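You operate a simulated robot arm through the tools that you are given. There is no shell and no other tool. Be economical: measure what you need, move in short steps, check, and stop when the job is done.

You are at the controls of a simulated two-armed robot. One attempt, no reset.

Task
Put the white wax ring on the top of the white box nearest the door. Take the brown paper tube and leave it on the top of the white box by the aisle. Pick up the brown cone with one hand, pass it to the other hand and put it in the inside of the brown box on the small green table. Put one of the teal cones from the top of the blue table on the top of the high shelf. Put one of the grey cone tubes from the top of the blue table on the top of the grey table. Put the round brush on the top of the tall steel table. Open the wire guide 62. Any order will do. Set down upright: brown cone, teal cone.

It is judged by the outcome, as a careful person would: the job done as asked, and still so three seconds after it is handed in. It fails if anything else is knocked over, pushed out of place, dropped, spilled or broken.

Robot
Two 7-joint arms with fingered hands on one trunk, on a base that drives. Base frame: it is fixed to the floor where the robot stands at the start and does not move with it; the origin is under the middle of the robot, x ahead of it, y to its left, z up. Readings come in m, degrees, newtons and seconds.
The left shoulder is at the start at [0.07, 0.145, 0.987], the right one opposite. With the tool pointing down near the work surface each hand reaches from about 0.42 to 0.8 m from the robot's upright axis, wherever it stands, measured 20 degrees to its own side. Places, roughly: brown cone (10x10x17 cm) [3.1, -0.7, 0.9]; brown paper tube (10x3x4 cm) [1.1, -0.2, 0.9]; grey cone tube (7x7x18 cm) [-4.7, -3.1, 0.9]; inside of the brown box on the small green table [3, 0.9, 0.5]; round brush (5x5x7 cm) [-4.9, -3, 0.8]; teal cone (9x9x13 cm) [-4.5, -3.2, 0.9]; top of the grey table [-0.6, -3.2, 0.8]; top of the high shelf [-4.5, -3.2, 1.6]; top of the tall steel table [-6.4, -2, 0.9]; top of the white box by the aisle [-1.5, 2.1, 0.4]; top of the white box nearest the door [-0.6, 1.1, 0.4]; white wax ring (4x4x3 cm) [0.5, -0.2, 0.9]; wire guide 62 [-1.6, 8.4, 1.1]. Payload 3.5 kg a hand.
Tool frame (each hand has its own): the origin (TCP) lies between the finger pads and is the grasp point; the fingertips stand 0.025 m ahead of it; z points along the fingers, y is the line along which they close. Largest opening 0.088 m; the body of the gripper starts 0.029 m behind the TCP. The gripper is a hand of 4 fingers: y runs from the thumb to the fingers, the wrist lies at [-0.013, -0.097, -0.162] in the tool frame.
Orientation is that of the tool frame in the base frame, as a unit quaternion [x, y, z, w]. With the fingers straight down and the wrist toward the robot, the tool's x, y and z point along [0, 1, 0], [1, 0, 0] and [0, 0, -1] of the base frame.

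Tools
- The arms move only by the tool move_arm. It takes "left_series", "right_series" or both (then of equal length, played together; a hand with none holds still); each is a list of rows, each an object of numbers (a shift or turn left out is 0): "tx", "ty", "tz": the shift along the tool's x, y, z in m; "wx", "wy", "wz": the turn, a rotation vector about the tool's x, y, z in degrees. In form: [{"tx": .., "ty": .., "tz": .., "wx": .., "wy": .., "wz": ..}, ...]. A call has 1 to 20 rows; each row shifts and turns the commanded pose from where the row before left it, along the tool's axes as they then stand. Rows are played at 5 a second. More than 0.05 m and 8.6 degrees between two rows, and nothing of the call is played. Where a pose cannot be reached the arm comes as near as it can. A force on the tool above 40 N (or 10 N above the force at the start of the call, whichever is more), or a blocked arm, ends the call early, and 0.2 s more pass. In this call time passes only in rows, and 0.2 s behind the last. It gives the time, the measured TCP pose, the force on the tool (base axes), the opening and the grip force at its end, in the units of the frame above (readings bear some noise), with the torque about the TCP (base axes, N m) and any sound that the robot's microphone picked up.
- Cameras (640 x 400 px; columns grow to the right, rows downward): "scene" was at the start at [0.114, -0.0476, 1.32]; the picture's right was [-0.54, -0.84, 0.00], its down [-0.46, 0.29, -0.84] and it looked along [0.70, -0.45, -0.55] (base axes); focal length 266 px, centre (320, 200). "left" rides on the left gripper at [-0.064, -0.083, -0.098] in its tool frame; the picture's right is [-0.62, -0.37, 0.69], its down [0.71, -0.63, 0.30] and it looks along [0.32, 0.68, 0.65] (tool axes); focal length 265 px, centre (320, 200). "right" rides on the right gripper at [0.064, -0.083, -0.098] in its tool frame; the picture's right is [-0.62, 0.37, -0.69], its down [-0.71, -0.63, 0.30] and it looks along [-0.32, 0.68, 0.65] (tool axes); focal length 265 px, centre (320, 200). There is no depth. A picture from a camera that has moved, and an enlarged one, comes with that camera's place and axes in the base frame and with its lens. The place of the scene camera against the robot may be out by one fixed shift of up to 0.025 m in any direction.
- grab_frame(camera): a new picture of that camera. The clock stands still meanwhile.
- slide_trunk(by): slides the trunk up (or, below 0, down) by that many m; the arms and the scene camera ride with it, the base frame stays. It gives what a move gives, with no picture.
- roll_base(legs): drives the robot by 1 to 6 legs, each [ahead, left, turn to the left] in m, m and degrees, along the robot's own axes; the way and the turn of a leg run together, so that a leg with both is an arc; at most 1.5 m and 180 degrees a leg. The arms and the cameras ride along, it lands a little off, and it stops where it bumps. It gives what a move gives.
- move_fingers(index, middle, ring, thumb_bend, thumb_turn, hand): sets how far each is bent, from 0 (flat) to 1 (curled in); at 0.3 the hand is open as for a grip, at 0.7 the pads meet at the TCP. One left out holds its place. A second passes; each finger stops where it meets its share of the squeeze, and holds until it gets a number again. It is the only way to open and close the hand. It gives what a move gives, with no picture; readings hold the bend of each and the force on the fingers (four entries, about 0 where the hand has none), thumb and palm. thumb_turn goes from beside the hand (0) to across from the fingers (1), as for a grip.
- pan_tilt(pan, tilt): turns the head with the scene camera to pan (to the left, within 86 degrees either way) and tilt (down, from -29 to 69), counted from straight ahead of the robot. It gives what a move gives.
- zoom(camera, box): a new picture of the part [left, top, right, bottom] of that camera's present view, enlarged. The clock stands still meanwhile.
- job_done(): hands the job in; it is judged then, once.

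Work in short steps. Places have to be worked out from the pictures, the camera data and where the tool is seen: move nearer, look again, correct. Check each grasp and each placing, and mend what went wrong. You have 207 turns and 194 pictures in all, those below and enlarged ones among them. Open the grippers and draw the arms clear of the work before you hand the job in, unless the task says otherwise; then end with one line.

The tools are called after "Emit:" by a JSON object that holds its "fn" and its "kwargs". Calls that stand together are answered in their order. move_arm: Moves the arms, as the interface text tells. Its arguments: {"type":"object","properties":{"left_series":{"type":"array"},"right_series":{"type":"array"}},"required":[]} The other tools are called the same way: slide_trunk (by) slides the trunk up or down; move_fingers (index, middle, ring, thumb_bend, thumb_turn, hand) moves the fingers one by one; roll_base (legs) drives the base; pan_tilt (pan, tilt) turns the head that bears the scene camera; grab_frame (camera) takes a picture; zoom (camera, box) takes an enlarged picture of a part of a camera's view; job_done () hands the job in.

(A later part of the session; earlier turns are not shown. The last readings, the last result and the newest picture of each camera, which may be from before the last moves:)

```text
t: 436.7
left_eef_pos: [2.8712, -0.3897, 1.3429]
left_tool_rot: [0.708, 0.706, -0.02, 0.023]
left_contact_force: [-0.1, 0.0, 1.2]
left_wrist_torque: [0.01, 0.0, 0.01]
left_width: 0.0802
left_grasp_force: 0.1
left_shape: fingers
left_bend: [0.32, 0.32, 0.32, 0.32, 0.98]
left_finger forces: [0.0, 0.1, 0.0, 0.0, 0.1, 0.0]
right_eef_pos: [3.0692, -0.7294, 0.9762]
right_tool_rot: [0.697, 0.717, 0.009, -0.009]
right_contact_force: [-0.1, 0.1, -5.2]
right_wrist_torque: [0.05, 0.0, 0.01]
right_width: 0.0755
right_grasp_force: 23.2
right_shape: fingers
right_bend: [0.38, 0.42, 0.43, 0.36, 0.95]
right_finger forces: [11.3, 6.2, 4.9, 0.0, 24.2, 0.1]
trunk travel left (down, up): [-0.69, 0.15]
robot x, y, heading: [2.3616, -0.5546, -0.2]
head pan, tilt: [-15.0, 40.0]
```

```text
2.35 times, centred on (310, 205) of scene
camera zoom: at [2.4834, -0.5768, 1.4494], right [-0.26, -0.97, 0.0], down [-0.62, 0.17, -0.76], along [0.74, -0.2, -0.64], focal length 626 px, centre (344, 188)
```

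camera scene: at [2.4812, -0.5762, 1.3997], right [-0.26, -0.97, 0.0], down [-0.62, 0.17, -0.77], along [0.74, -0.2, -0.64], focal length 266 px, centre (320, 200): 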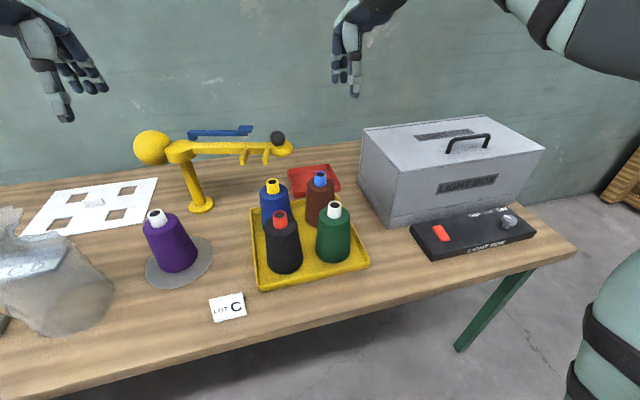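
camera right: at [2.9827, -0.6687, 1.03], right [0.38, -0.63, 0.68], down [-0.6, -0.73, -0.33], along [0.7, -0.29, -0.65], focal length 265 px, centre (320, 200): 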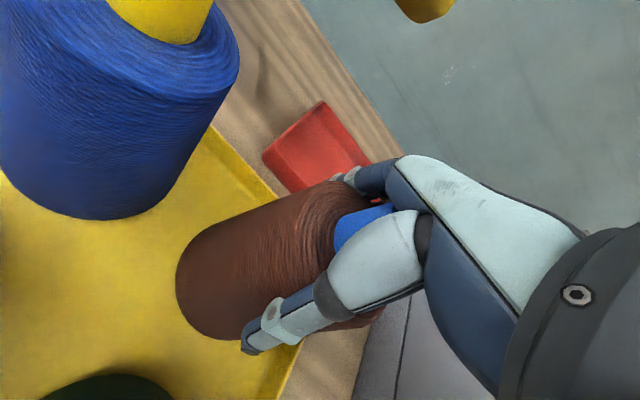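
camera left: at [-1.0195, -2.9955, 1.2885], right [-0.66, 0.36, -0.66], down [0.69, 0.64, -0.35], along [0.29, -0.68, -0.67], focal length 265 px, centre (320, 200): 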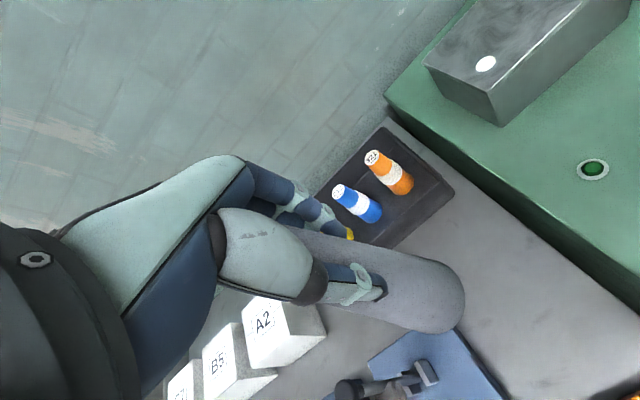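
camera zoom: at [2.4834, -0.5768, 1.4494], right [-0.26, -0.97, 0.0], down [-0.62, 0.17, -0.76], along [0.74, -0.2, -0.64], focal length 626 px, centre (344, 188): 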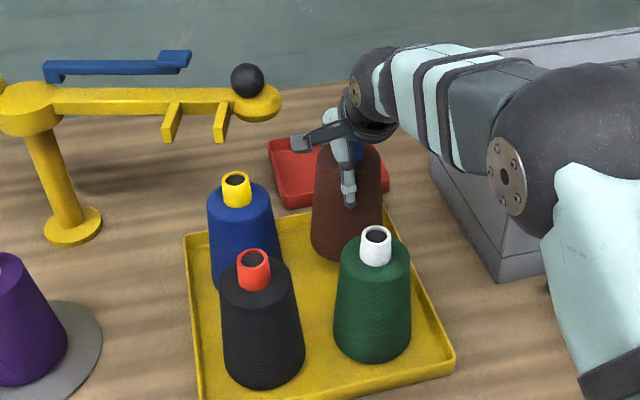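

The cone is lifted cleanly at 23 N. I raise it further with trunk and arm, then back away from the bench.

Emit:
{"fn": "slide_trunk", "kwargs": {"by": 0.15}}

Emit:
{"fn": "move_arm", "kwargs": {"right_series": [{"tz": -0.03}, {"tz": -0.03}]}}

Emit:
{"fn": "roll_base", "kwargs": {"legs": [[-0.6, 0, 0]]}}

Emit:
{"fn": "pan_tilt", "kwargs": {"pan": 30, "tilt": 30}}

Emit:
{"fn": "grab_frame", "kwargs": {"camera": "scene"}}

```text
t: 438.5
left_eef_pos: [2.8717, -0.3883, 1.4933]
left_tool_rot: [0.707, 0.706, -0.019, 0.023]
left_contact_force: [-0.2, 0.1, 0.0]
left_wrist_torque: [0.01, 0.01, 0.02]
left_width: 0.0803
left_grasp_force: 0.0
left_shape: fingers
left_bend: [0.32, 0.32, 0.32, 0.32, 0.98]
left_finger forces: [0.0, 0.0, 0.0, 0.1, 0.0, 0.1]
right_eef_pos: [3.0689, -0.7287, 1.1275]
right_tool_rot: [0.696, 0.717, 0.01, -0.008]
right_contact_force: [1.1, 0.5, -5.3]
right_wrist_torque: [0.05, 0.01, -0.01]
right_width: 0.0756
right_grasp_force: 23.4
right_shape: fingers
right_bend: [0.38, 0.42, 0.43, 0.36, 0.95]
right_finger forces: [11.5, 6.3, 4.9, 0.1, 24.2, 0.0]
trunk travel left (down, up): [-0.84, 0.0]
robot x, y, heading: [2.3613, -0.5526, -0.4]
head pan, tilt: [-15.0, 40.0]
```

```text
t: 439.1
left_eef_pos: [2.8712, -0.387, 1.4954]
left_tool_rot: [0.707, 0.706, -0.019, 0.023]
left_contact_force: [0.1, 0.2, 0.5]
left_wrist_torque: [-0.03, -0.06, 0.0]
left_width: 0.0802
left_grasp_force: 0.1
left_shape: fingers
left_bend: [0.32, 0.32, 0.32, 0.32, 0.98]
left_finger forces: [0.1, 0.0, 0.0, 0.1, 0.0, 0.0]
right_eef_pos: [3.0669, -0.7296, 1.1878]
right_tool_rot: [0.696, 0.718, 0.011, -0.007]
right_contact_force: [1.2, -0.3, -4.4]
right_wrist_torque: [0.06, -0.01, -0.01]
right_width: 0.0754
right_grasp_force: 23.4
right_shape: fingers
right_bend: [0.38, 0.42, 0.43, 0.37, 0.95]
right_finger forces: [11.2, 6.3, 4.7, 0.0, 23.9, 0.0]
trunk travel left (down, up): [-0.84, 0.0]
robot x, y, heading: [2.3596, -0.5565, -0.1]
head pan, tilt: [-15.0, 40.0]
```

```text
t: 442.4
left_eef_pos: [2.2768, -0.3881, 1.4932]
left_tool_rot: [0.708, 0.705, -0.02, 0.023]
left_contact_force: [-0.2, 0.7, 0.0]
left_wrist_torque: [0.01, 0.0, 0.01]
left_width: 0.0802
left_grasp_force: 0.1
left_shape: fingers
left_bend: [0.32, 0.32, 0.32, 0.32, 0.98]
left_finger forces: [0.0, 0.1, 0.0, 0.1, 0.0, 0.0]
right_eef_pos: [2.4728, -0.7294, 1.1844]
right_tool_rot: [0.697, 0.717, 0.011, -0.008]
right_contact_force: [0.3, 0.8, -5.2]
right_wrist_torque: [0.0, -0.01, 0.02]
right_width: 0.0753
right_grasp_force: 23.0
right_shape: fingers
right_bend: [0.38, 0.42, 0.43, 0.37, 0.95]
right_finger forces: [11.2, 6.3, 4.6, 0.0, 23.7, 0.0]
trunk travel left (down, up): [-0.84, 0.0]
robot x, y, heading: [1.7641, -0.5571, -0.0]
head pan, tilt: [-15.0, 40.0]
```

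```text
t: 443.6
left_eef_pos: [2.2745, -0.3887, 1.4941]
left_tool_rot: [0.708, 0.705, -0.018, 0.022]
left_contact_force: [0.3, -0.5, -0.2]
left_wrist_torque: [0.03, -0.01, -0.01]
left_width: 0.0801
left_grasp_force: 0.1
left_shape: fingers
left_bend: [0.32, 0.32, 0.32, 0.32, 0.98]
left_finger forces: [0.0, 0.1, 0.1, 0.1, 0.1, 0.0]
right_eef_pos: [2.4715, -0.7289, 1.1848]
right_tool_rot: [0.696, 0.718, 0.011, -0.008]
right_contact_force: [-0.8, 0.8, -5.0]
right_wrist_torque: [0.02, -0.05, -0.01]
right_width: 0.0759
right_grasp_force: 23.1
right_shape: fingers
right_bend: [0.38, 0.42, 0.43, 0.37, 0.95]
right_finger forces: [11.2, 6.4, 4.7, 0.1, 23.7, 0.1]
trunk travel left (down, up): [-0.84, 0.0]
robot x, y, heading: [1.7618, -0.5519, -0.1]
head pan, tilt: [30.0, 30.0]
```

```text
43 pictures are left
camera scene: at [1.8816, -0.5089, 1.6148], right [0.5, -0.87, 0.0], down [-0.43, -0.25, -0.87], along [0.75, 0.43, -0.5], focal length 266 px, centre (320, 200)
```

scene: 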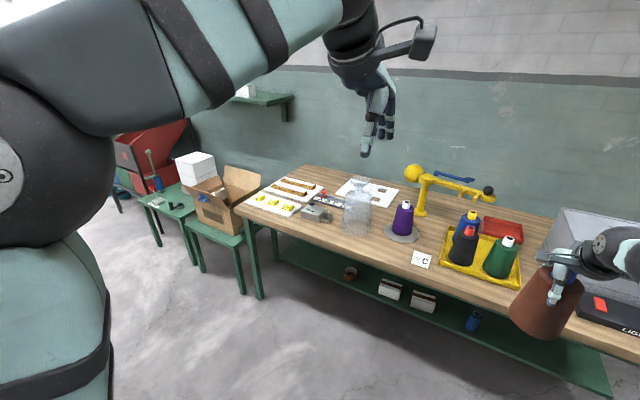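

I zoom in on the box to judge its size before choosing the receiving grip.

Emit:
{"fn": "zoom", "kwargs": {"camera": "scene", "box": [150, 140, 290, 260]}}

```text
3.33 times, centred on (220, 200) of scene
camera zoom: at [1.8816, -0.5089, 1.6148], right [0.5, -0.87, 0.0], down [-0.43, -0.25, -0.87], along [0.75, 0.43, -0.5], focal length 886 px, centre (653, 200)
```

zoom: 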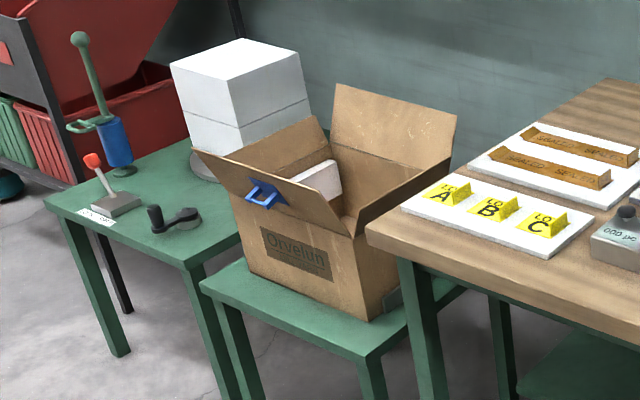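

The box (interior about 0.38×0.29, rim z≈0.70) needs a top-down grip by the receiving hand. So I'll set the cone on the bench's free front spot, re-grip it low from the side with the right hand, and then pass it to the left hand's top grip. I drive there.

Emit:
{"fn": "roll_base", "kwargs": {"legs": [[0, 0.47, 0], [0.33, 0, 0]]}}

Emit:
{"fn": "slide_trunk", "kwargs": {"by": -0.2}}

Emit:
{"fn": "pan_tilt", "kwargs": {"pan": -10, "tilt": 38}}

Emit:
{"fn": "grab_frame", "kwargs": {"camera": "scene"}}

```text
t: 448.1
left_eef_pos: [2.605, 0.0677, 1.4948]
left_tool_rot: [0.709, 0.704, -0.018, 0.025]
left_contact_force: [-0.2, -0.1, 0.8]
left_wrist_torque: [-0.04, -0.03, -0.04]
left_width: 0.0803
left_grasp_force: 0.0
left_shape: fingers
left_bend: [0.32, 0.32, 0.32, 0.32, 0.98]
left_finger forces: [0.1, 0.0, 0.1, 0.0, 0.0, 0.1]
right_eef_pos: [2.801, -0.275, 1.1873]
right_tool_rot: [0.698, 0.716, 0.012, -0.006]
right_contact_force: [-1.2, 0.9, -5.0]
right_wrist_torque: [0.01, 0.0, -0.01]
right_width: 0.0753
right_grasp_force: 22.8
right_shape: fingers
right_bend: [0.38, 0.42, 0.43, 0.37, 0.95]
right_finger forces: [11.2, 6.3, 4.6, 0.1, 23.8, 0.1]
trunk travel left (down, up): [-0.84, 0.0]
robot x, y, heading: [2.0984, -0.0952, -0.2]
head pan, tilt: [30.0, 30.0]
```

```text
t: 450.3
left_eef_pos: [2.6081, 0.0679, 1.2948]
left_tool_rot: [0.709, 0.705, -0.019, 0.024]
left_contact_force: [0.1, 0.2, -0.8]
left_wrist_torque: [0.0, 0.0, -0.02]
left_width: 0.0802
left_grasp_force: 0.1
left_shape: fingers
left_bend: [0.32, 0.32, 0.32, 0.32, 0.98]
left_finger forces: [0.0, 0.0, 0.0, 0.1, 0.0, 0.0]
right_eef_pos: [2.803, -0.275, 0.9852]
right_tool_rot: [0.697, 0.717, 0.011, -0.007]
right_contact_force: [0.3, 0.0, -6.0]
right_wrist_torque: [0.05, -0.02, 0.02]
right_width: 0.0756
right_grasp_force: 23.2
right_shape: fingers
right_bend: [0.38, 0.42, 0.43, 0.37, 0.95]
right_finger forces: [11.2, 6.3, 4.6, 0.0, 23.6, 0.0]
trunk travel left (down, up): [-0.64, 0.2]
robot x, y, heading: [2.0956, -0.0986, -0.1]
head pan, tilt: [30.0, 30.0]
```

```text
t: 451.4
left_eef_pos: [2.6081, 0.0672, 1.2938]
left_tool_rot: [0.71, 0.704, -0.018, 0.022]
left_contact_force: [-0.2, -0.5, 0.6]
left_wrist_torque: [-0.02, 0.03, 0.02]
left_width: 0.0805
left_grasp_force: 0.1
left_shape: fingers
left_bend: [0.32, 0.32, 0.32, 0.32, 0.98]
left_finger forces: [0.0, 0.0, 0.1, 0.0, 0.1, 0.0]
right_eef_pos: [2.8028, -0.2757, 0.9871]
right_tool_rot: [0.699, 0.715, 0.011, -0.007]
right_contact_force: [0.0, 0.3, -5.6]
right_wrist_torque: [0.03, -0.02, 0.01]
right_width: 0.0754
right_grasp_force: 22.2
right_shape: fingers
right_bend: [0.38, 0.42, 0.43, 0.37, 0.95]
right_finger forces: [11.0, 6.4, 4.6, 0.1, 23.6, 0.0]
trunk travel left (down, up): [-0.64, 0.2]
robot x, y, heading: [2.0948, -0.0962, -0.4]
head pan, tilt: [-10.0, 38.0]
```

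```text
41 pictures are left
camera scene: at [2.221, -0.1127, 1.4025], right [-0.18, -0.98, 0.0], down [-0.61, 0.11, -0.79], along [0.77, -0.14, -0.62], focal length 266 px, centre (320, 200)
```

scene: 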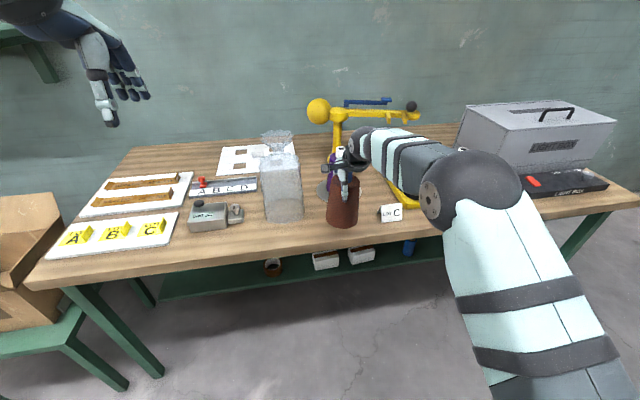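

The spot beneath is free. I lower to contact.

Emit:
{"fn": "move_arm", "kwargs": {"right_series": [{"tz": 0.025}, {"tz": 0.02}, {"tz": 0.006}, {"tz": 0.004}, {"tz": 0.003}]}}

Emit:
{"fn": "zoom", "kwargs": {"camera": "scene", "box": [270, 120, 430, 250]}}

```text
t: 452.6
left_eef_pos: [2.6069, 0.0662, 1.2943]
left_tool_rot: [0.71, 0.704, -0.018, 0.023]
left_contact_force: [-0.4, 0.4, 0.2]
left_wrist_torque: [-0.02, 0.0, 0.01]
left_width: 0.0804
left_grasp_force: 0.1
left_shape: fingers
left_bend: [0.32, 0.32, 0.32, 0.32, 0.98]
left_finger forces: [0.0, 0.0, 0.1, 0.0, 0.0, 0.0]
right_eef_pos: [2.802, -0.2733, 0.9289]
right_tool_rot: [0.697, 0.717, 0.012, -0.007]
right_contact_force: [-0.5, 0.5, -4.0]
right_wrist_torque: [-0.01, -0.12, 0.01]
right_width: 0.0752
right_grasp_force: 22.9
right_shape: fingers
right_bend: [0.38, 0.42, 0.43, 0.37, 0.95]
right_finger forces: [11.3, 6.6, 5.1, 0.0, 23.6, 0.0]
trunk travel left (down, up): [-0.64, 0.2]
robot x, y, heading: [2.0968, -0.0979, -0.2]
head pan, tilt: [-10.0, 38.0]
```

```text
3.08 times, centred on (350, 185) of scene
camera zoom: at [2.2202, -0.1125, 1.4026], right [-0.18, -0.98, 0.0], down [-0.61, 0.11, -0.79], along [0.78, -0.14, -0.62], focal length 818 px, centre (228, 246)
```

zoom: 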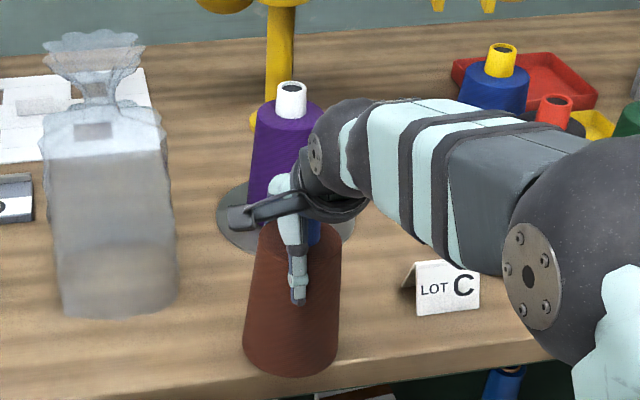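

Contact begins, but the cone base is only about 2 cm from the bench edge. I lift slightly, shift 5 cm deeper and set down.

Emit:
{"fn": "move_arm", "kwargs": {"right_series": [{"tz": -0.015}, {"ty": 0.03}, {"ty": 0.025}, {"tz": 0.012}, {"tz": 0.005}, {"tz": 0.003}]}}

Emit:
{"fn": "move_arm", "kwargs": {"right_series": [{"tz": 0.003}]}}

Emit:
{"fn": "zoom", "kwargs": {"camera": "scene", "box": [270, 120, 430, 250]}}

```text
t: 453.9
left_eef_pos: [2.6044, 0.0686, 1.2953]
left_tool_rot: [0.71, 0.704, -0.018, 0.024]
left_contact_force: [0.0, -0.3, -0.3]
left_wrist_torque: [-0.03, 0.03, 0.02]
left_width: 0.0801
left_grasp_force: 0.0
left_shape: fingers
left_bend: [0.32, 0.32, 0.32, 0.32, 0.98]
left_finger forces: [0.1, 0.0, 0.0, 0.0, 0.0, 0.0]
right_eef_pos: [2.8515, -0.2703, 0.9272]
right_tool_rot: [0.697, 0.717, 0.013, -0.004]
right_contact_force: [-0.9, 2.7, 7.3]
right_wrist_torque: [-0.03, -0.1, -0.02]
right_width: 0.0752
right_grasp_force: 24.1
right_shape: fingers
right_bend: [0.38, 0.43, 0.44, 0.37, 0.95]
right_finger forces: [11.6, 6.2, 5.0, 0.1, 25.8, 0.0]
right hand out of reach, approached as far as the arm can: row 3
trunk travel left (down, up): [-0.64, 0.2]
robot x, y, heading: [2.0978, -0.0981, -0.2]
head pan, tilt: [-10.0, 38.0]
```

```text
t: 454.4
left_eef_pos: [2.6023, 0.0691, 1.296]
left_tool_rot: [0.709, 0.704, -0.018, 0.025]
left_contact_force: [-0.7, -0.2, -0.5]
left_wrist_torque: [0.02, -0.02, -0.04]
left_width: 0.0805
left_grasp_force: 0.1
left_shape: fingers
left_bend: [0.32, 0.32, 0.32, 0.32, 0.98]
left_finger forces: [0.1, 0.1, 0.1, 0.0, 0.0, 0.1]
right_eef_pos: [2.8515, -0.2691, 0.9261]
right_tool_rot: [0.698, 0.716, 0.015, -0.003]
right_contact_force: [0.1, 4.0, 15.4]
right_wrist_torque: [-0.07, -0.16, 0.01]
right_width: 0.0757
right_grasp_force: 25.4
right_shape: fingers
right_bend: [0.38, 0.42, 0.44, 0.37, 0.94]
right_finger forces: [12.2, 6.7, 5.2, 0.0, 26.7, 0.0]
trunk travel left (down, up): [-0.64, 0.2]
robot x, y, heading: [2.0952, -0.0969, -0.2]
head pan, tilt: [-10.0, 38.0]
```

```text
3.08 times, centred on (350, 185) of scene
camera zoom: at [2.2155, -0.1104, 1.4033], right [-0.18, -0.98, 0.0], down [-0.6, 0.11, -0.79], along [0.78, -0.14, -0.61], focal length 818 px, centre (228, 246)
```

zoom: 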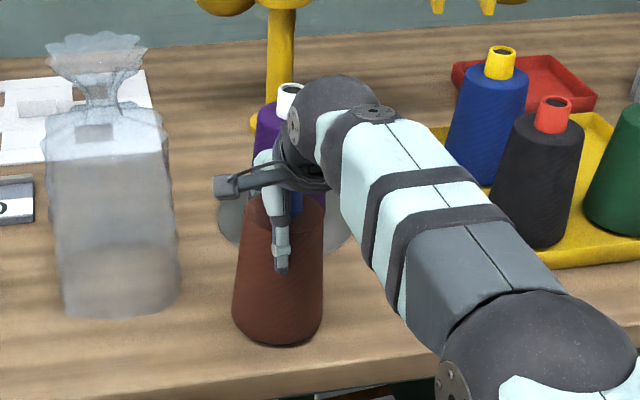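

Set down firmly. I release, rise and retract the right hand.

Emit:
{"fn": "move_fingers", "kwargs": {"hand": "right", "index": 0.22, "middle": 0.22, "ring": 0.22, "thumb_bend": 0.24}}

Emit:
{"fn": "move_arm", "kwargs": {"right_series": [{"tz": -0.03}, {"tz": -0.04}, {"tz": -0.04}, {"tz": -0.04}, {"tz": -0.04, "ty": -0.01}, {"tz": -0.03, "ty": -0.03}]}}

Emit:
{"fn": "roll_base", "kwargs": {"legs": [[-0.3, 0, 0]]}}

Emit:
{"fn": "grab_frame", "kwargs": {"camera": "scene"}}

```text
t: 455.4
left_eef_pos: [2.6041, 0.0681, 1.2968]
left_tool_rot: [0.709, 0.704, -0.017, 0.025]
left_contact_force: [0.0, 0.2, 0.0]
left_wrist_torque: [-0.01, -0.02, -0.03]
left_width: 0.0803
left_grasp_force: 0.0
left_shape: fingers
left_bend: [0.32, 0.32, 0.32, 0.32, 0.98]
left_finger forces: [0.1, 0.0, 0.0, 0.0, 0.1, 0.1]
right_eef_pos: [2.8494, -0.271, 0.9233]
right_tool_rot: [0.698, 0.716, 0.013, -0.005]
right_contact_force: [-2.3, 3.0, 12.0]
right_wrist_torque: [-0.12, 0.08, -0.08]
right_width: 0.1013
right_grasp_force: 6.7
right_shape: fingers
right_bend: [0.22, 0.22, 0.22, 0.23, 0.96]
right_finger forces: [0.0, 0.0, 0.0, 0.0, 5.3, 7.3]
trunk travel left (down, up): [-0.64, 0.2]
robot x, y, heading: [2.0957, -0.0984, 0.1]
head pan, tilt: [-10.0, 38.0]
```

```text
t: 456.8
left_eef_pos: [2.6022, 0.0662, 1.2971]
left_tool_rot: [0.709, 0.704, -0.017, 0.024]
left_contact_force: [0.9, 0.5, -0.1]
left_wrist_torque: [-0.03, -0.03, 0.0]
left_width: 0.0803
left_grasp_force: 0.0
left_shape: fingers
left_bend: [0.32, 0.32, 0.32, 0.32, 0.98]
left_finger forces: [0.0, 0.0, 0.1, 0.0, 0.0, 0.0]
right_eef_pos: [2.788, -0.2791, 1.1394]
right_tool_rot: [0.698, 0.716, 0.012, -0.006]
right_contact_force: [-0.2, -0.1, -0.3]
right_wrist_torque: [-0.03, 0.02, 0.02]
right_width: 0.0988
right_grasp_force: 0.1
right_shape: fingers
right_bend: [0.22, 0.22, 0.22, 0.24, 0.97]
right_finger forces: [0.0, 0.0, 0.1, 0.0, 0.0, 0.0]
right hand out of reach, approached as far as the arm can: row 2, 3, 4
trunk travel left (down, up): [-0.64, 0.2]
robot x, y, heading: [2.0939, -0.0954, -0.5]
head pan, tilt: [-10.0, 38.0]
```

```text
t: 458.8
left_eef_pos: [2.305, 0.07, 1.294]
left_tool_rot: [0.707, 0.706, -0.019, 0.023]
left_contact_force: [0.5, 0.1, 0.4]
left_wrist_torque: [-0.03, 0.01, -0.03]
left_width: 0.0804
left_grasp_force: 0.1
left_shape: fingers
left_bend: [0.32, 0.32, 0.32, 0.32, 0.98]
left_finger forces: [0.0, 0.0, 0.1, 0.0, 0.1, 0.1]
right_eef_pos: [2.4908, -0.2737, 1.1348]
right_tool_rot: [0.697, 0.717, 0.011, -0.007]
right_contact_force: [-0.2, 0.4, -0.8]
right_wrist_torque: [0.02, 0.0, 0.0]
right_width: 0.0987
right_grasp_force: 0.1
right_shape: fingers
right_bend: [0.22, 0.22, 0.22, 0.24, 0.97]
right_finger forces: [0.0, 0.0, 0.1, 0.1, 0.0, 0.0]
trunk travel left (down, up): [-0.64, 0.2]
robot x, y, heading: [1.7952, -0.0947, -0.0]
head pan, tilt: [-10.0, 38.0]
```

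```text
38 pictures are left
camera scene: at [1.9193, -0.111, 1.4025], right [-0.17, -0.98, 0.0], down [-0.61, 0.11, -0.79], along [0.78, -0.14, -0.62], focal length 266 px, centre (320, 200)
```

scene: 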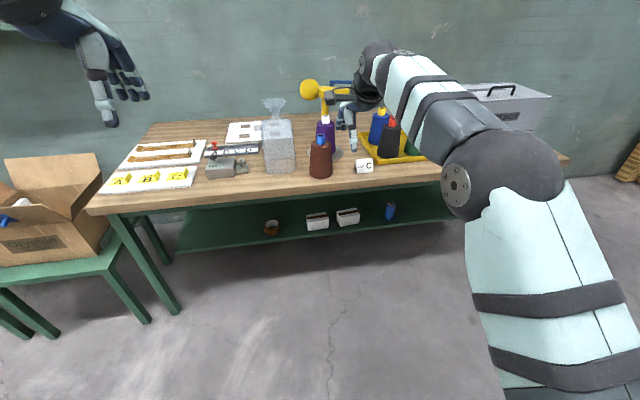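

The cone stands free. I reshape the right hand: back a bit, pitch up 80°, then roll so it closes sideways.

Emit:
{"fn": "move_arm", "kwargs": {"right_series": [{"ty": -0.045}, {"ty": -0.045}, {"ty": -0.045}, {"wx": -8}, {"wx": -8}, {"wx": -8}, {"wx": -8}, {"wx": -8}, {"wx": -8}, {"wx": -8}, {"wx": -8}, {"wx": -8}, {"wx": -8}]}}

Emit:
{"fn": "move_arm", "kwargs": {"right_series": [{"wz": -8.2}, {"wz": -8.2}, {"wz": -8.2}, {"wz": -8.2}, {"wz": -8.2}, {"wz": -8.2}, {"wz": -8.2}, {"wz": -8.2}, {"wz": -8.2}, {"wz": -8.2}, {"wz": -8}]}}

Emit:
{"fn": "slide_trunk", "kwargs": {"by": -0.15}}

```text
t: 461.6
left_eef_pos: [2.3058, 0.0715, 1.2926]
left_tool_rot: [0.708, 0.706, -0.019, 0.023]
left_contact_force: [0.6, 0.4, 0.1]
left_wrist_torque: [0.0, -0.01, 0.0]
left_width: 0.0805
left_grasp_force: 0.0
left_shape: fingers
left_bend: [0.32, 0.32, 0.32, 0.32, 0.98]
left_finger forces: [0.1, 0.0, 0.1, 0.0, 0.1, 0.0]
right_eef_pos: [2.3558, -0.2795, 1.1345]
right_tool_rot: [0.537, 0.542, 0.471, 0.443]
right_contact_force: [0.3, -0.4, 0.5]
right_wrist_torque: [-0.04, 0.0, 0.05]
right_width: 0.0991
right_grasp_force: 0.0
right_shape: fingers
right_bend: [0.22, 0.22, 0.22, 0.24, 0.97]
right_finger forces: [0.0, 0.0, 0.0, 0.0, 0.0, 0.0]
trunk travel left (down, up): [-0.64, 0.2]
robot x, y, heading: [1.7967, -0.0945, 0.1]
head pan, tilt: [-10.0, 38.0]
```

```text
t: 464.0
left_eef_pos: [2.3037, 0.0703, 1.2941]
left_tool_rot: [0.707, 0.707, -0.019, 0.023]
left_contact_force: [0.5, 0.3, 0.5]
left_wrist_torque: [0.02, 0.0, 0.01]
left_width: 0.0801
left_grasp_force: 0.1
left_shape: fingers
left_bend: [0.32, 0.32, 0.32, 0.32, 0.98]
left_finger forces: [0.0, 0.0, 0.0, 0.1, 0.0, 0.1]
right_eef_pos: [2.3395, -0.2633, 1.0219]
right_tool_rot: [0.035, 0.748, 0.008, 0.663]
right_contact_force: [-0.3, 0.3, -0.5]
right_wrist_torque: [-0.02, -0.01, -0.01]
right_width: 0.0987
right_grasp_force: 0.1
right_shape: fingers
right_bend: [0.22, 0.22, 0.22, 0.24, 0.98]
right_finger forces: [0.0, 0.1, 0.1, 0.0, 0.1, 0.0]
right hand out of reach, approached as far as the arm can: row 9, 10, 11
trunk travel left (down, up): [-0.64, 0.2]
robot x, y, heading: [1.7879, -0.0952, -0.1]
head pan, tilt: [-10.0, 38.0]
```

```text
t: 465.8
left_eef_pos: [2.3027, 0.0704, 1.1445]
left_tool_rot: [0.708, 0.706, -0.019, 0.024]
left_contact_force: [0.6, -0.9, -0.6]
left_wrist_torque: [-0.02, 0.0, -0.03]
left_width: 0.0804
left_grasp_force: 0.0
left_shape: fingers
left_bend: [0.32, 0.32, 0.32, 0.32, 0.98]
left_finger forces: [0.0, 0.0, 0.0, 0.1, 0.1, 0.1]
right_eef_pos: [2.339, -0.262, 0.8754]
right_tool_rot: [0.037, 0.746, 0.013, 0.664]
right_contact_force: [0.2, 1.1, -0.5]
right_wrist_torque: [0.0, -0.02, 0.0]
right_width: 0.0986
right_grasp_force: 0.0
right_shape: fingers
right_bend: [0.22, 0.22, 0.22, 0.24, 0.98]
right_finger forces: [0.1, 0.0, 0.0, 0.0, 0.1, 0.0]
trunk travel left (down, up): [-0.49, 0.35]
robot x, y, heading: [1.7911, -0.0976, -0.3]
head pan, tilt: [-10.0, 38.0]
```

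The right hand now points forward, closing sideways, at z≈0.875. I open it wider and drive 0.33 m closer, then look with the right camera.

Emit:
{"fn": "move_fingers", "kwargs": {"hand": "right", "index": 0.14, "middle": 0.14, "ring": 0.14, "thumb_bend": 0.16}}

Emit:
{"fn": "roll_base", "kwargs": {"legs": [[0.32, 0, 0]]}}

Emit:
{"fn": "grab_frame", "kwargs": {"camera": "right"}}

Emit:
{"fn": "grab_frame", "kwargs": {"camera": "scene"}}

```text
t: 466.8
left_eef_pos: [2.3041, 0.0705, 1.1443]
left_tool_rot: [0.707, 0.706, -0.019, 0.024]
left_contact_force: [0.1, 0.3, -0.2]
left_wrist_torque: [0.05, -0.02, 0.02]
left_width: 0.0801
left_grasp_force: 0.1
left_shape: fingers
left_bend: [0.32, 0.32, 0.32, 0.32, 0.98]
left_finger forces: [0.0, 0.0, 0.0, 0.0, 0.0, 0.0]
right_eef_pos: [2.3389, -0.2626, 0.8764]
right_tool_rot: [0.038, 0.746, 0.012, 0.665]
right_contact_force: [-0.1, 0.7, 0.3]
right_wrist_torque: [-0.02, -0.01, 0.01]
right_width: 0.1129
right_grasp_force: 0.0
right_shape: fingers
right_bend: [0.14, 0.14, 0.14, 0.16, 0.98]
right_finger forces: [0.1, 0.1, 0.0, 0.0, 0.0, 0.0]
trunk travel left (down, up): [-0.49, 0.35]
robot x, y, heading: [1.7954, -0.0952, 0.0]
head pan, tilt: [-10.0, 38.0]
```

```text
t: 468.9
left_eef_pos: [2.629, 0.0692, 1.1446]
left_tool_rot: [0.708, 0.706, -0.019, 0.023]
left_contact_force: [-0.7, -0.4, -0.2]
left_wrist_torque: [-0.01, -0.01, 0.03]
left_width: 0.0806
left_grasp_force: 0.0
left_shape: fingers
left_bend: [0.32, 0.32, 0.32, 0.32, 0.98]
left_finger forces: [0.0, 0.1, 0.0, 0.0, 0.1, 0.0]
right_eef_pos: [2.6628, -0.2636, 0.8757]
right_tool_rot: [0.038, 0.746, 0.012, 0.665]
right_contact_force: [0.5, -0.3, -0.2]
right_wrist_torque: [-0.01, 0.0, 0.02]
right_width: 0.1126
right_grasp_force: 0.0
right_shape: fingers
right_bend: [0.14, 0.14, 0.14, 0.16, 0.98]
right_finger forces: [0.0, 0.0, 0.0, 0.1, 0.0, 0.1]
trunk travel left (down, up): [-0.49, 0.35]
robot x, y, heading: [2.1168, -0.096, -0.1]
head pan, tilt: [-10.0, 38.0]
```

```text
37 pictures are left
camera right: at [2.5534, -0.3396, 0.819], right [-0.6, 0.35, 0.72], down [0.36, -0.69, 0.63], along [0.71, 0.64, 0.29], focal length 265 px, centre (320, 200)
```

right: 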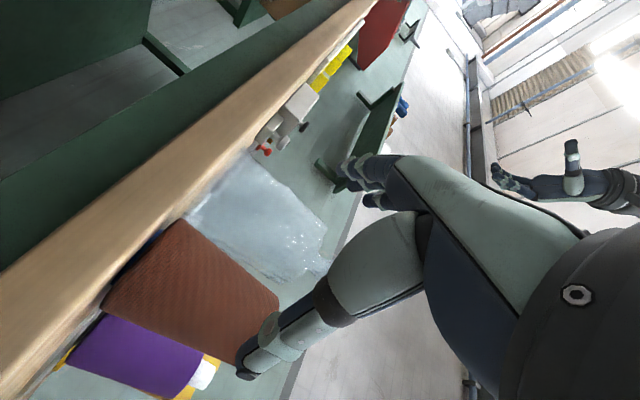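

```text
36 pictures are left
camera scene: at [2.242, -0.1115, 1.2526], right [-0.18, -0.98, 0.0], down [-0.61, 0.11, -0.79], along [0.78, -0.14, -0.62], focal length 266 px, centre (320, 200)
```

scene: 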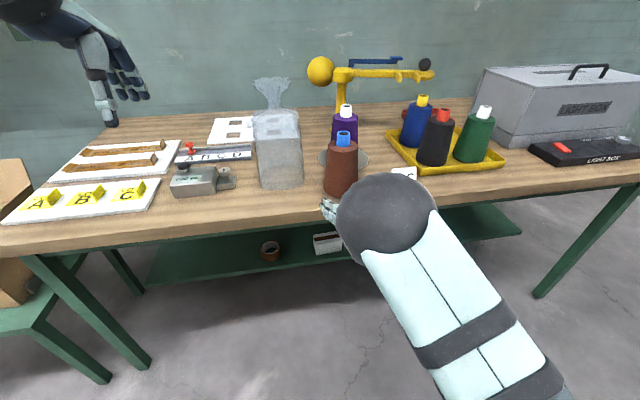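

The cone axis is at (2.842, -0.281). I shift 1.7 cm right and 1 cm up, then advance with the base, finishing with a small arm move.

Emit:
{"fn": "move_arm", "kwargs": {"right_series": [{"ty": -0.018, "tx": -0.01}]}}

Emit:
{"fn": "roll_base", "kwargs": {"legs": [[0.13, 0, 0]]}}

Emit:
{"fn": "grab_frame", "kwargs": {"camera": "right"}}

```text
t: 469.3
left_eef_pos: [2.6267, 0.0686, 1.1452]
left_tool_rot: [0.708, 0.705, -0.018, 0.024]
left_contact_force: [-0.4, -0.7, -0.2]
left_wrist_torque: [0.01, 0.0, 0.01]
left_width: 0.0803
left_grasp_force: 0.0
left_shape: fingers
left_bend: [0.32, 0.32, 0.32, 0.32, 0.98]
left_finger forces: [0.0, 0.0, 0.0, 0.0, 0.0, 0.0]
right_eef_pos: [2.663, -0.2744, 0.8819]
right_tool_rot: [0.049, 0.745, 0.01, 0.666]
right_contact_force: [-0.2, -1.0, 0.3]
right_wrist_torque: [0.01, -0.03, 0.0]
right_width: 0.1125
right_grasp_force: 0.0
right_shape: fingers
right_bend: [0.14, 0.14, 0.14, 0.16, 0.98]
right_finger forces: [0.0, 0.1, 0.0, 0.1, 0.1, 0.0]
right hand out of reach, approached as far as the arm can: row 1
trunk travel left (down, up): [-0.49, 0.35]
robot x, y, heading: [2.1161, -0.0975, 0.1]
head pan, tilt: [-10.0, 38.0]
```

```text
t: 470.6
left_eef_pos: [2.7583, 0.0699, 1.1437]
left_tool_rot: [0.708, 0.706, -0.019, 0.024]
left_contact_force: [-0.4, 0.2, 0.4]
left_wrist_torque: [0.02, 0.02, 0.02]
left_width: 0.0801
left_grasp_force: 0.1
left_shape: fingers
left_bend: [0.32, 0.32, 0.32, 0.32, 0.98]
left_finger forces: [0.0, 0.1, 0.0, 0.0, 0.0, 0.0]
right_eef_pos: [2.7936, -0.2746, 0.8783]
right_tool_rot: [0.048, 0.746, 0.008, 0.664]
right_contact_force: [-1.0, -0.2, -1.0]
right_wrist_torque: [0.0, 0.0, 0.0]
right_width: 0.1127
right_grasp_force: 0.0
right_shape: fingers
right_bend: [0.14, 0.14, 0.14, 0.16, 0.98]
right_finger forces: [0.1, 0.0, 0.1, 0.0, 0.0, 0.1]
trunk travel left (down, up): [-0.49, 0.35]
robot x, y, heading: [2.2477, -0.0951, 0.3]
head pan, tilt: [-10.0, 38.0]
```

```text
35 pictures are left
camera right: at [2.6834, -0.3485, 0.8219], right [-0.6, 0.35, 0.72], down [0.34, -0.7, 0.62], along [0.73, 0.62, 0.3], focal length 265 px, centre (320, 200)
```

right: 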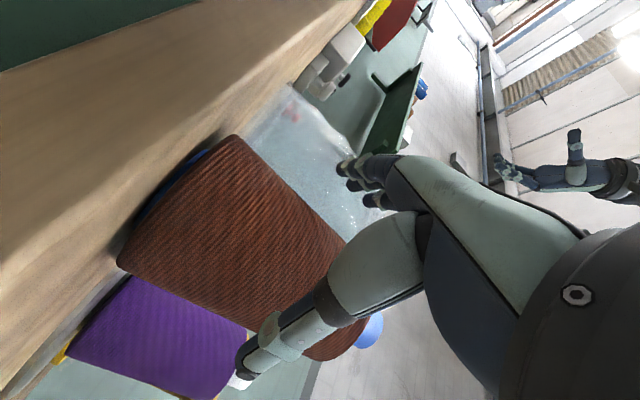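

Nearly there: I shift 1 cm right and 5 cm forward with the base, then close.

Emit:
{"fn": "roll_base", "kwargs": {"legs": [[0.048, -0.01, 0]]}}

Emit:
{"fn": "move_fingers", "kwargs": {"hand": "right", "index": 0.42, "middle": 0.42, "ring": 0.42, "thumb_bend": 0.42}}

Emit:
{"fn": "grab_frame", "kwargs": {"camera": "scene"}}

```text
t: 471.5
left_eef_pos: [2.8052, 0.0578, 1.1448]
left_tool_rot: [0.708, 0.705, -0.019, 0.024]
left_contact_force: [-0.2, 0.6, 0.6]
left_wrist_torque: [-0.05, 0.01, 0.01]
left_width: 0.0805
left_grasp_force: 0.2
left_shape: fingers
left_bend: [0.32, 0.32, 0.32, 0.32, 0.98]
left_finger forces: [0.0, 0.1, 0.0, 0.0, 0.0, 0.0]
right_eef_pos: [2.8421, -0.2865, 0.8789]
right_tool_rot: [0.05, 0.746, 0.007, 0.665]
right_contact_force: [-0.3, 0.3, -0.5]
right_wrist_torque: [0.0, 0.01, 0.02]
right_width: 0.1129
right_grasp_force: 0.0
right_shape: fingers
right_bend: [0.14, 0.14, 0.14, 0.16, 0.98]
right_finger forces: [0.0, 0.1, 0.0, 0.0, 0.0, 0.0]
trunk travel left (down, up): [-0.49, 0.35]
robot x, y, heading: [2.2906, -0.1056, -0.3]
head pan, tilt: [-10.0, 38.0]
```

```text
t: 472.5
left_eef_pos: [2.8055, 0.0606, 1.1435]
left_tool_rot: [0.708, 0.706, -0.018, 0.023]
left_contact_force: [0.1, -0.3, 0.8]
left_wrist_torque: [0.03, -0.01, 0.01]
left_width: 0.0802
left_grasp_force: 0.1
left_shape: fingers
left_bend: [0.32, 0.32, 0.32, 0.32, 0.98]
left_finger forces: [0.0, 0.0, 0.0, 0.0, 0.0, 0.1]
right_eef_pos: [2.8398, -0.2868, 0.8791]
right_tool_rot: [0.05, 0.746, 0.007, 0.664]
right_contact_force: [1.2, 2.4, 2.2]
right_wrist_torque: [-0.02, -0.01, 0.01]
right_width: 0.0864
right_grasp_force: 16.4
right_shape: fingers
right_bend: [0.3, 0.38, 0.37, 0.31, 0.96]
right_finger forces: [9.9, 3.7, 4.0, 0.0, 15.3, 0.0]
trunk travel left (down, up): [-0.49, 0.35]
robot x, y, heading: [2.2918, -0.1082, -0.0]
head pan, tilt: [-10.0, 38.0]
```

```text
34 pictures are left
camera scene: at [2.4186, -0.1209, 1.2527], right [-0.18, -0.98, 0.0], down [-0.61, 0.11, -0.79], along [0.78, -0.14, -0.62], focal length 266 px, centre (320, 200)
```

scene: 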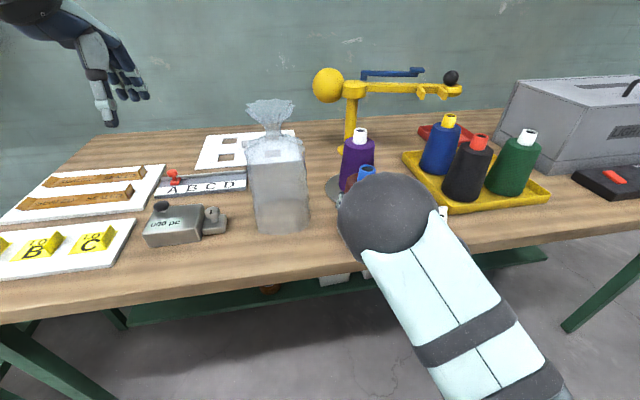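

Gripped low from the side. I tighten, lift with the trunk and back off.

Emit:
{"fn": "move_fingers", "kwargs": {"hand": "right", "index": 0.5, "middle": 0.52, "ring": 0.52, "thumb_bend": 0.5}}

Emit:
{"fn": "slide_trunk", "kwargs": {"by": 0.2}}

Emit:
{"fn": "roll_base", "kwargs": {"legs": [[-0.45, 0, 0]]}}

Emit:
{"fn": "pan_tilt", "kwargs": {"pan": -5, "tilt": 40}}

Emit:
{"fn": "grab_frame", "kwargs": {"camera": "scene"}}

```text
t: 473.5
left_eef_pos: [2.8044, 0.0598, 1.1436]
left_tool_rot: [0.708, 0.706, -0.019, 0.024]
left_contact_force: [-0.3, 1.2, -0.3]
left_wrist_torque: [0.01, 0.0, -0.05]
left_width: 0.0802
left_grasp_force: 0.1
left_shape: fingers
left_bend: [0.32, 0.32, 0.32, 0.32, 0.98]
left_finger forces: [0.0, 0.0, 0.1, 0.0, 0.0, 0.0]
right_eef_pos: [2.8396, -0.2863, 0.881]
right_tool_rot: [0.049, 0.745, 0.007, 0.666]
right_contact_force: [-0.1, 4.6, 6.7]
right_wrist_torque: [-0.01, 0.02, 0.06]
right_width: 0.0842
right_grasp_force: 25.7
right_shape: fingers
right_bend: [0.35, 0.43, 0.42, 0.3, 0.95]
right_finger forces: [11.8, 7.9, 8.3, 0.1, 23.3, 0.1]
trunk travel left (down, up): [-0.49, 0.35]
robot x, y, heading: [2.2929, -0.106, -0.4]
head pan, tilt: [-10.0, 38.0]
```

```text
t: 475.7
left_eef_pos: [2.8066, 0.0597, 1.3447]
left_tool_rot: [0.708, 0.705, -0.019, 0.024]
left_contact_force: [0.7, 0.5, -0.2]
left_wrist_torque: [-0.02, 0.03, 0.01]
left_width: 0.0804
left_grasp_force: 0.1
left_shape: fingers
left_bend: [0.32, 0.32, 0.32, 0.32, 0.98]
left_finger forces: [0.0, 0.0, 0.0, 0.0, 0.0, 0.0]
right_eef_pos: [2.8402, -0.2878, 1.0778]
right_tool_rot: [0.05, 0.746, 0.007, 0.664]
right_contact_force: [0.7, 0.8, -5.6]
right_wrist_torque: [0.02, 0.07, -0.01]
right_width: 0.0844
right_grasp_force: 24.9
right_shape: fingers
right_bend: [0.36, 0.44, 0.44, 0.3, 0.93]
right_finger forces: [10.9, 6.8, 7.0, 0.1, 24.6, 0.0]
trunk travel left (down, up): [-0.69, 0.15]
robot x, y, heading: [2.2981, -0.1081, -0.2]
head pan, tilt: [-10.0, 38.0]
```

```text
t: 478.4
left_eef_pos: [2.3631, 0.0621, 1.3439]
left_tool_rot: [0.705, 0.708, -0.019, 0.023]
left_contact_force: [0.3, -0.3, 0.0]
left_wrist_torque: [-0.02, -0.01, -0.05]
left_width: 0.0804
left_grasp_force: 0.1
left_shape: fingers
left_bend: [0.32, 0.32, 0.32, 0.32, 0.98]
left_finger forces: [0.0, 0.0, 0.0, 0.0, 0.0, 0.0]
right_eef_pos: [2.4016, -0.2832, 1.0796]
right_tool_rot: [0.046, 0.746, 0.01, 0.664]
right_contact_force: [1.2, -0.4, -4.2]
right_wrist_torque: [0.03, 0.07, 0.01]
right_width: 0.0844
right_grasp_force: 24.3
right_shape: fingers
right_bend: [0.36, 0.44, 0.44, 0.3, 0.93]
right_finger forces: [10.8, 6.9, 6.9, 0.0, 24.5, 0.1]
trunk travel left (down, up): [-0.69, 0.15]
robot x, y, heading: [1.8533, -0.1106, 0.5]
head pan, tilt: [-10.0, 38.0]
```

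```text
t: 479.0
left_eef_pos: [2.3623, 0.0621, 1.344]
left_tool_rot: [0.704, 0.71, -0.019, 0.024]
left_contact_force: [0.1, -0.2, 0.0]
left_wrist_torque: [0.01, 0.03, 0.04]
left_width: 0.0802
left_grasp_force: 0.1
left_shape: fingers
left_bend: [0.32, 0.32, 0.32, 0.32, 0.98]
left_finger forces: [0.0, 0.1, 0.0, 0.1, 0.1, 0.0]
right_eef_pos: [2.401, -0.2829, 1.0794]
right_tool_rot: [0.047, 0.746, 0.011, 0.664]
right_contact_force: [0.2, 0.2, -4.9]
right_wrist_torque: [0.06, 0.08, 0.0]
right_width: 0.0844
right_grasp_force: 24.9
right_shape: fingers
right_bend: [0.36, 0.44, 0.44, 0.3, 0.93]
right_finger forces: [10.9, 6.8, 6.8, 0.0, 24.5, 0.0]
trunk travel left (down, up): [-0.69, 0.15]
robot x, y, heading: [1.8504, -0.1074, 0.5]
head pan, tilt: [-5.0, 40.0]
```

```text
33 pictures are left
camera scene: at [1.977, -0.1144, 1.4496], right [-0.08, -1.0, 0.0], down [-0.64, 0.05, -0.77], along [0.76, -0.06, -0.64], focal length 266 px, centre (320, 200)
```

scene: 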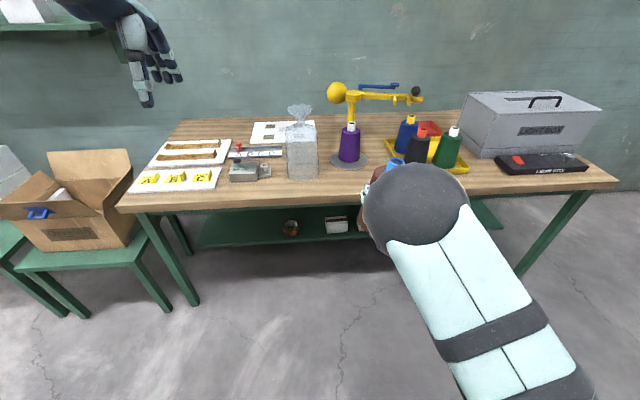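

The cone is held (25 N, weight 5 N). I bring it toward the body's centre line with the right arm and open the left hand, then look with the left camera.

Emit:
{"fn": "move_arm", "kwargs": {"right_series": [{"ty": 0.03}, {"ty": 0.04}, {"ty": 0.04}, {"ty": 0.04}]}}

Emit:
{"fn": "move_fingers", "kwargs": {"hand": "left", "index": 0.22, "middle": 0.22, "ring": 0.22, "thumb_bend": 0.24}}

Emit:
{"fn": "grab_frame", "kwargs": {"camera": "left"}}

Emit:
{"fn": "grab_frame", "kwargs": {"camera": "scene"}}

```text
t: 480.2
left_eef_pos: [2.3612, 0.0629, 1.3445]
left_tool_rot: [0.704, 0.71, -0.018, 0.022]
left_contact_force: [0.1, 0.1, 0.2]
left_wrist_torque: [0.0, 0.0, -0.01]
left_width: 0.0805
left_grasp_force: 0.1
left_shape: fingers
left_bend: [0.32, 0.32, 0.32, 0.32, 0.98]
left_finger forces: [0.0, 0.1, 0.0, 0.0, 0.1, 0.1]
right_eef_pos: [2.3512, -0.1845, 1.0141]
right_tool_rot: [0.067, 0.771, 0.002, 0.633]
right_contact_force: [0.2, 0.0, -6.0]
right_wrist_torque: [0.03, 0.07, 0.0]
right_width: 0.0839
right_grasp_force: 24.3
right_shape: fingers
right_bend: [0.36, 0.44, 0.44, 0.3, 0.93]
right_finger forces: [10.8, 6.8, 6.8, 0.0, 24.1, 0.0]
right hand out of reach, approached as far as the arm can: row 1, 2, 3, 4
trunk travel left (down, up): [-0.69, 0.15]
robot x, y, heading: [1.8526, -0.1082, 0.5]
head pan, tilt: [-5.0, 40.0]
stopped in row 4 (right hand): the arm was blocked; the commanded pose is now the measured one
```

```text
t: 481.2
left_eef_pos: [2.3619, 0.0628, 1.3433]
left_tool_rot: [0.705, 0.709, -0.02, 0.023]
left_contact_force: [-0.4, -0.6, -0.3]
left_wrist_torque: [0.02, -0.02, -0.03]
left_width: 0.0982
left_grasp_force: 0.1
left_shape: fingers
left_bend: [0.22, 0.22, 0.22, 0.24, 0.98]
left_finger forces: [0.0, 0.0, 0.0, 0.0, 0.0, 0.0]
right_eef_pos: [2.3513, -0.1842, 1.0145]
right_tool_rot: [0.067, 0.771, 0.001, 0.634]
right_contact_force: [-0.1, -0.1, -4.6]
right_wrist_torque: [0.03, 0.07, -0.01]
right_width: 0.084
right_grasp_force: 24.3
right_shape: fingers
right_bend: [0.36, 0.44, 0.44, 0.3, 0.93]
right_finger forces: [10.7, 6.7, 6.8, 0.0, 24.1, 0.1]
trunk travel left (down, up): [-0.69, 0.15]
robot x, y, heading: [1.8513, -0.1045, 0.5]
head pan, tilt: [-5.0, 40.0]
```

```text
32 pictures are left
camera left: at [2.2781, 0.0048, 1.4445], right [-0.36, -0.66, -0.66], down [-0.63, 0.69, -0.35], along [0.69, 0.29, -0.67], focal length 265 px, centre (320, 200)
```

left: 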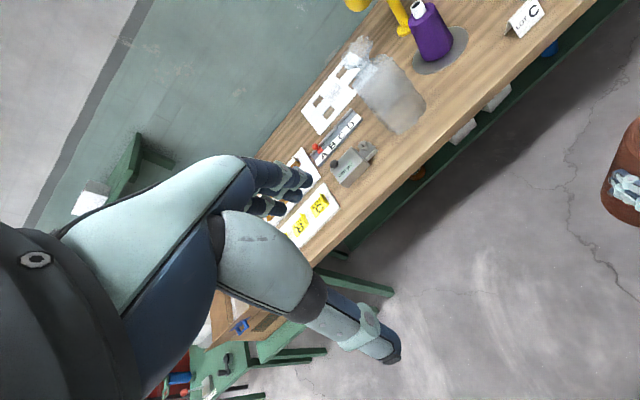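

```text
31 pictures are left
camera scene: at [1.9772, -0.1141, 1.4496], right [-0.08, -1.0, 0.0], down [-0.64, 0.05, -0.77], along [0.76, -0.06, -0.64], focal length 266 px, centre (320, 200)
```

scene: 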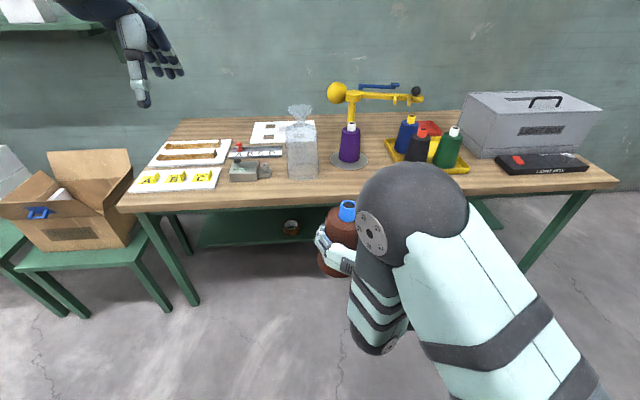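

The right arm is quite folded, with its elbow near where my left wrist must go. I extend the right hand forward 0.14 m to open the space.

Emit:
{"fn": "move_arm", "kwargs": {"right_series": [{"tz": 0.035}, {"tz": 0.035}, {"tz": 0.035}, {"tz": 0.035}]}}

Emit:
{"fn": "grab_frame", "kwargs": {"camera": "scene"}}

```text
t: 482.2
left_eef_pos: [2.3638, 0.0617, 1.3436]
left_tool_rot: [0.704, 0.709, -0.019, 0.022]
left_contact_force: [-0.2, -0.6, -0.2]
left_wrist_torque: [0.03, 0.02, -0.01]
left_width: 0.098
left_grasp_force: 0.0
left_shape: fingers
left_bend: [0.22, 0.22, 0.22, 0.24, 0.98]
left_finger forces: [0.0, 0.1, 0.0, 0.0, 0.0, 0.0]
right_eef_pos: [2.4128, -0.2402, 0.9559]
right_tool_rot: [0.063, 0.77, 0.002, 0.635]
right_contact_force: [0.0, -0.5, -5.3]
right_wrist_torque: [0.02, 0.09, 0.02]
right_width: 0.0842
right_grasp_force: 24.5
right_shape: fingers
right_bend: [0.36, 0.44, 0.44, 0.3, 0.93]
right_finger forces: [10.8, 6.9, 6.7, 0.1, 24.2, 0.0]
right hand out of reach, approached as far as the arm can: row 1, 2, 3, 4
trunk travel left (down, up): [-0.69, 0.15]
robot x, y, heading: [1.8519, -0.1068, 0.7]
head pan, tilt: [-5.0, 40.0]
```

```text
30 pictures are left
camera scene: at [1.979, -0.1154, 1.4494], right [-0.08, -1.0, 0.0], down [-0.64, 0.05, -0.76], along [0.76, -0.06, -0.64], focal length 266 px, centre (320, 200)
```

scene: 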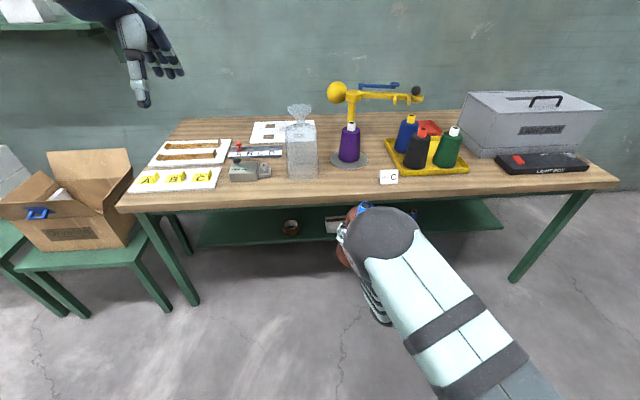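

The right arm's geometry keeps its elbow just behind the cone, so the left hand should come with its wrist to the left (yaw about 80°). I lower the left hand to z≈1.16 and yaw it.

Emit:
{"fn": "move_arm", "kwargs": {"left_series": [{"tz": 0.045}, {"tz": 0.045}, {"tz": 0.045}, {"tz": 0.045}, {"wz": 8.2}, {"wz": 8.2}, {"wz": 8.2}, {"wz": 8.2}, {"wz": 8.2}, {"wz": 8.2}, {"wz": 8.2}, {"wz": 8.2}, {"wz": 8.2}, {"wz": 8.2}]}}

Emit:
{"fn": "grab_frame", "kwargs": {"camera": "left"}}

```text
t: 485.2
left_eef_pos: [2.3646, 0.0526, 1.1628]
left_tool_rot: [0.997, 0.071, 0.0, 0.03]
left_contact_force: [1.0, -0.5, 0.2]
left_wrist_torque: [0.02, -0.01, -0.04]
left_width: 0.0982
left_grasp_force: 0.0
left_shape: fingers
left_bend: [0.22, 0.22, 0.22, 0.24, 0.98]
left_finger forces: [0.1, 0.1, 0.0, 0.1, 0.0, 0.1]
right_eef_pos: [2.411, -0.2388, 0.9562]
right_tool_rot: [0.064, 0.77, 0.002, 0.635]
right_contact_force: [0.3, -0.3, -4.5]
right_wrist_torque: [-0.01, 0.07, -0.01]
right_width: 0.0841
right_grasp_force: 24.5
right_shape: fingers
right_bend: [0.36, 0.44, 0.44, 0.3, 0.93]
right_finger forces: [10.9, 6.9, 6.8, 0.1, 24.2, 0.1]
trunk travel left (down, up): [-0.69, 0.15]
robot x, y, heading: [1.8561, -0.1072, 0.8]
head pan, tilt: [-5.0, 40.0]
```

```text
29 pictures are left
camera left: at [2.2877, 0.1326, 1.2561], right [-0.66, 0.23, -0.71], down [0.62, 0.71, -0.34], along [0.42, -0.67, -0.61], focal length 265 px, centre (320, 200)
```

left: 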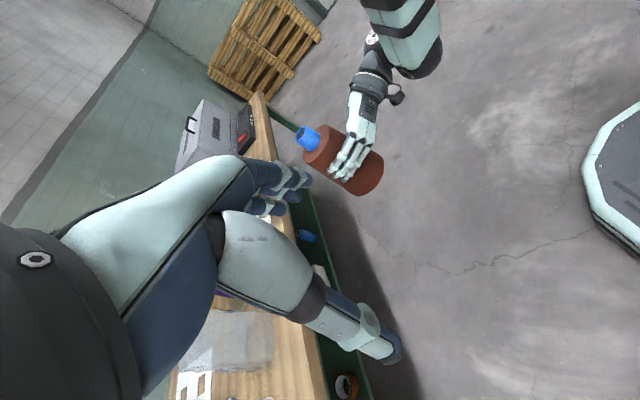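

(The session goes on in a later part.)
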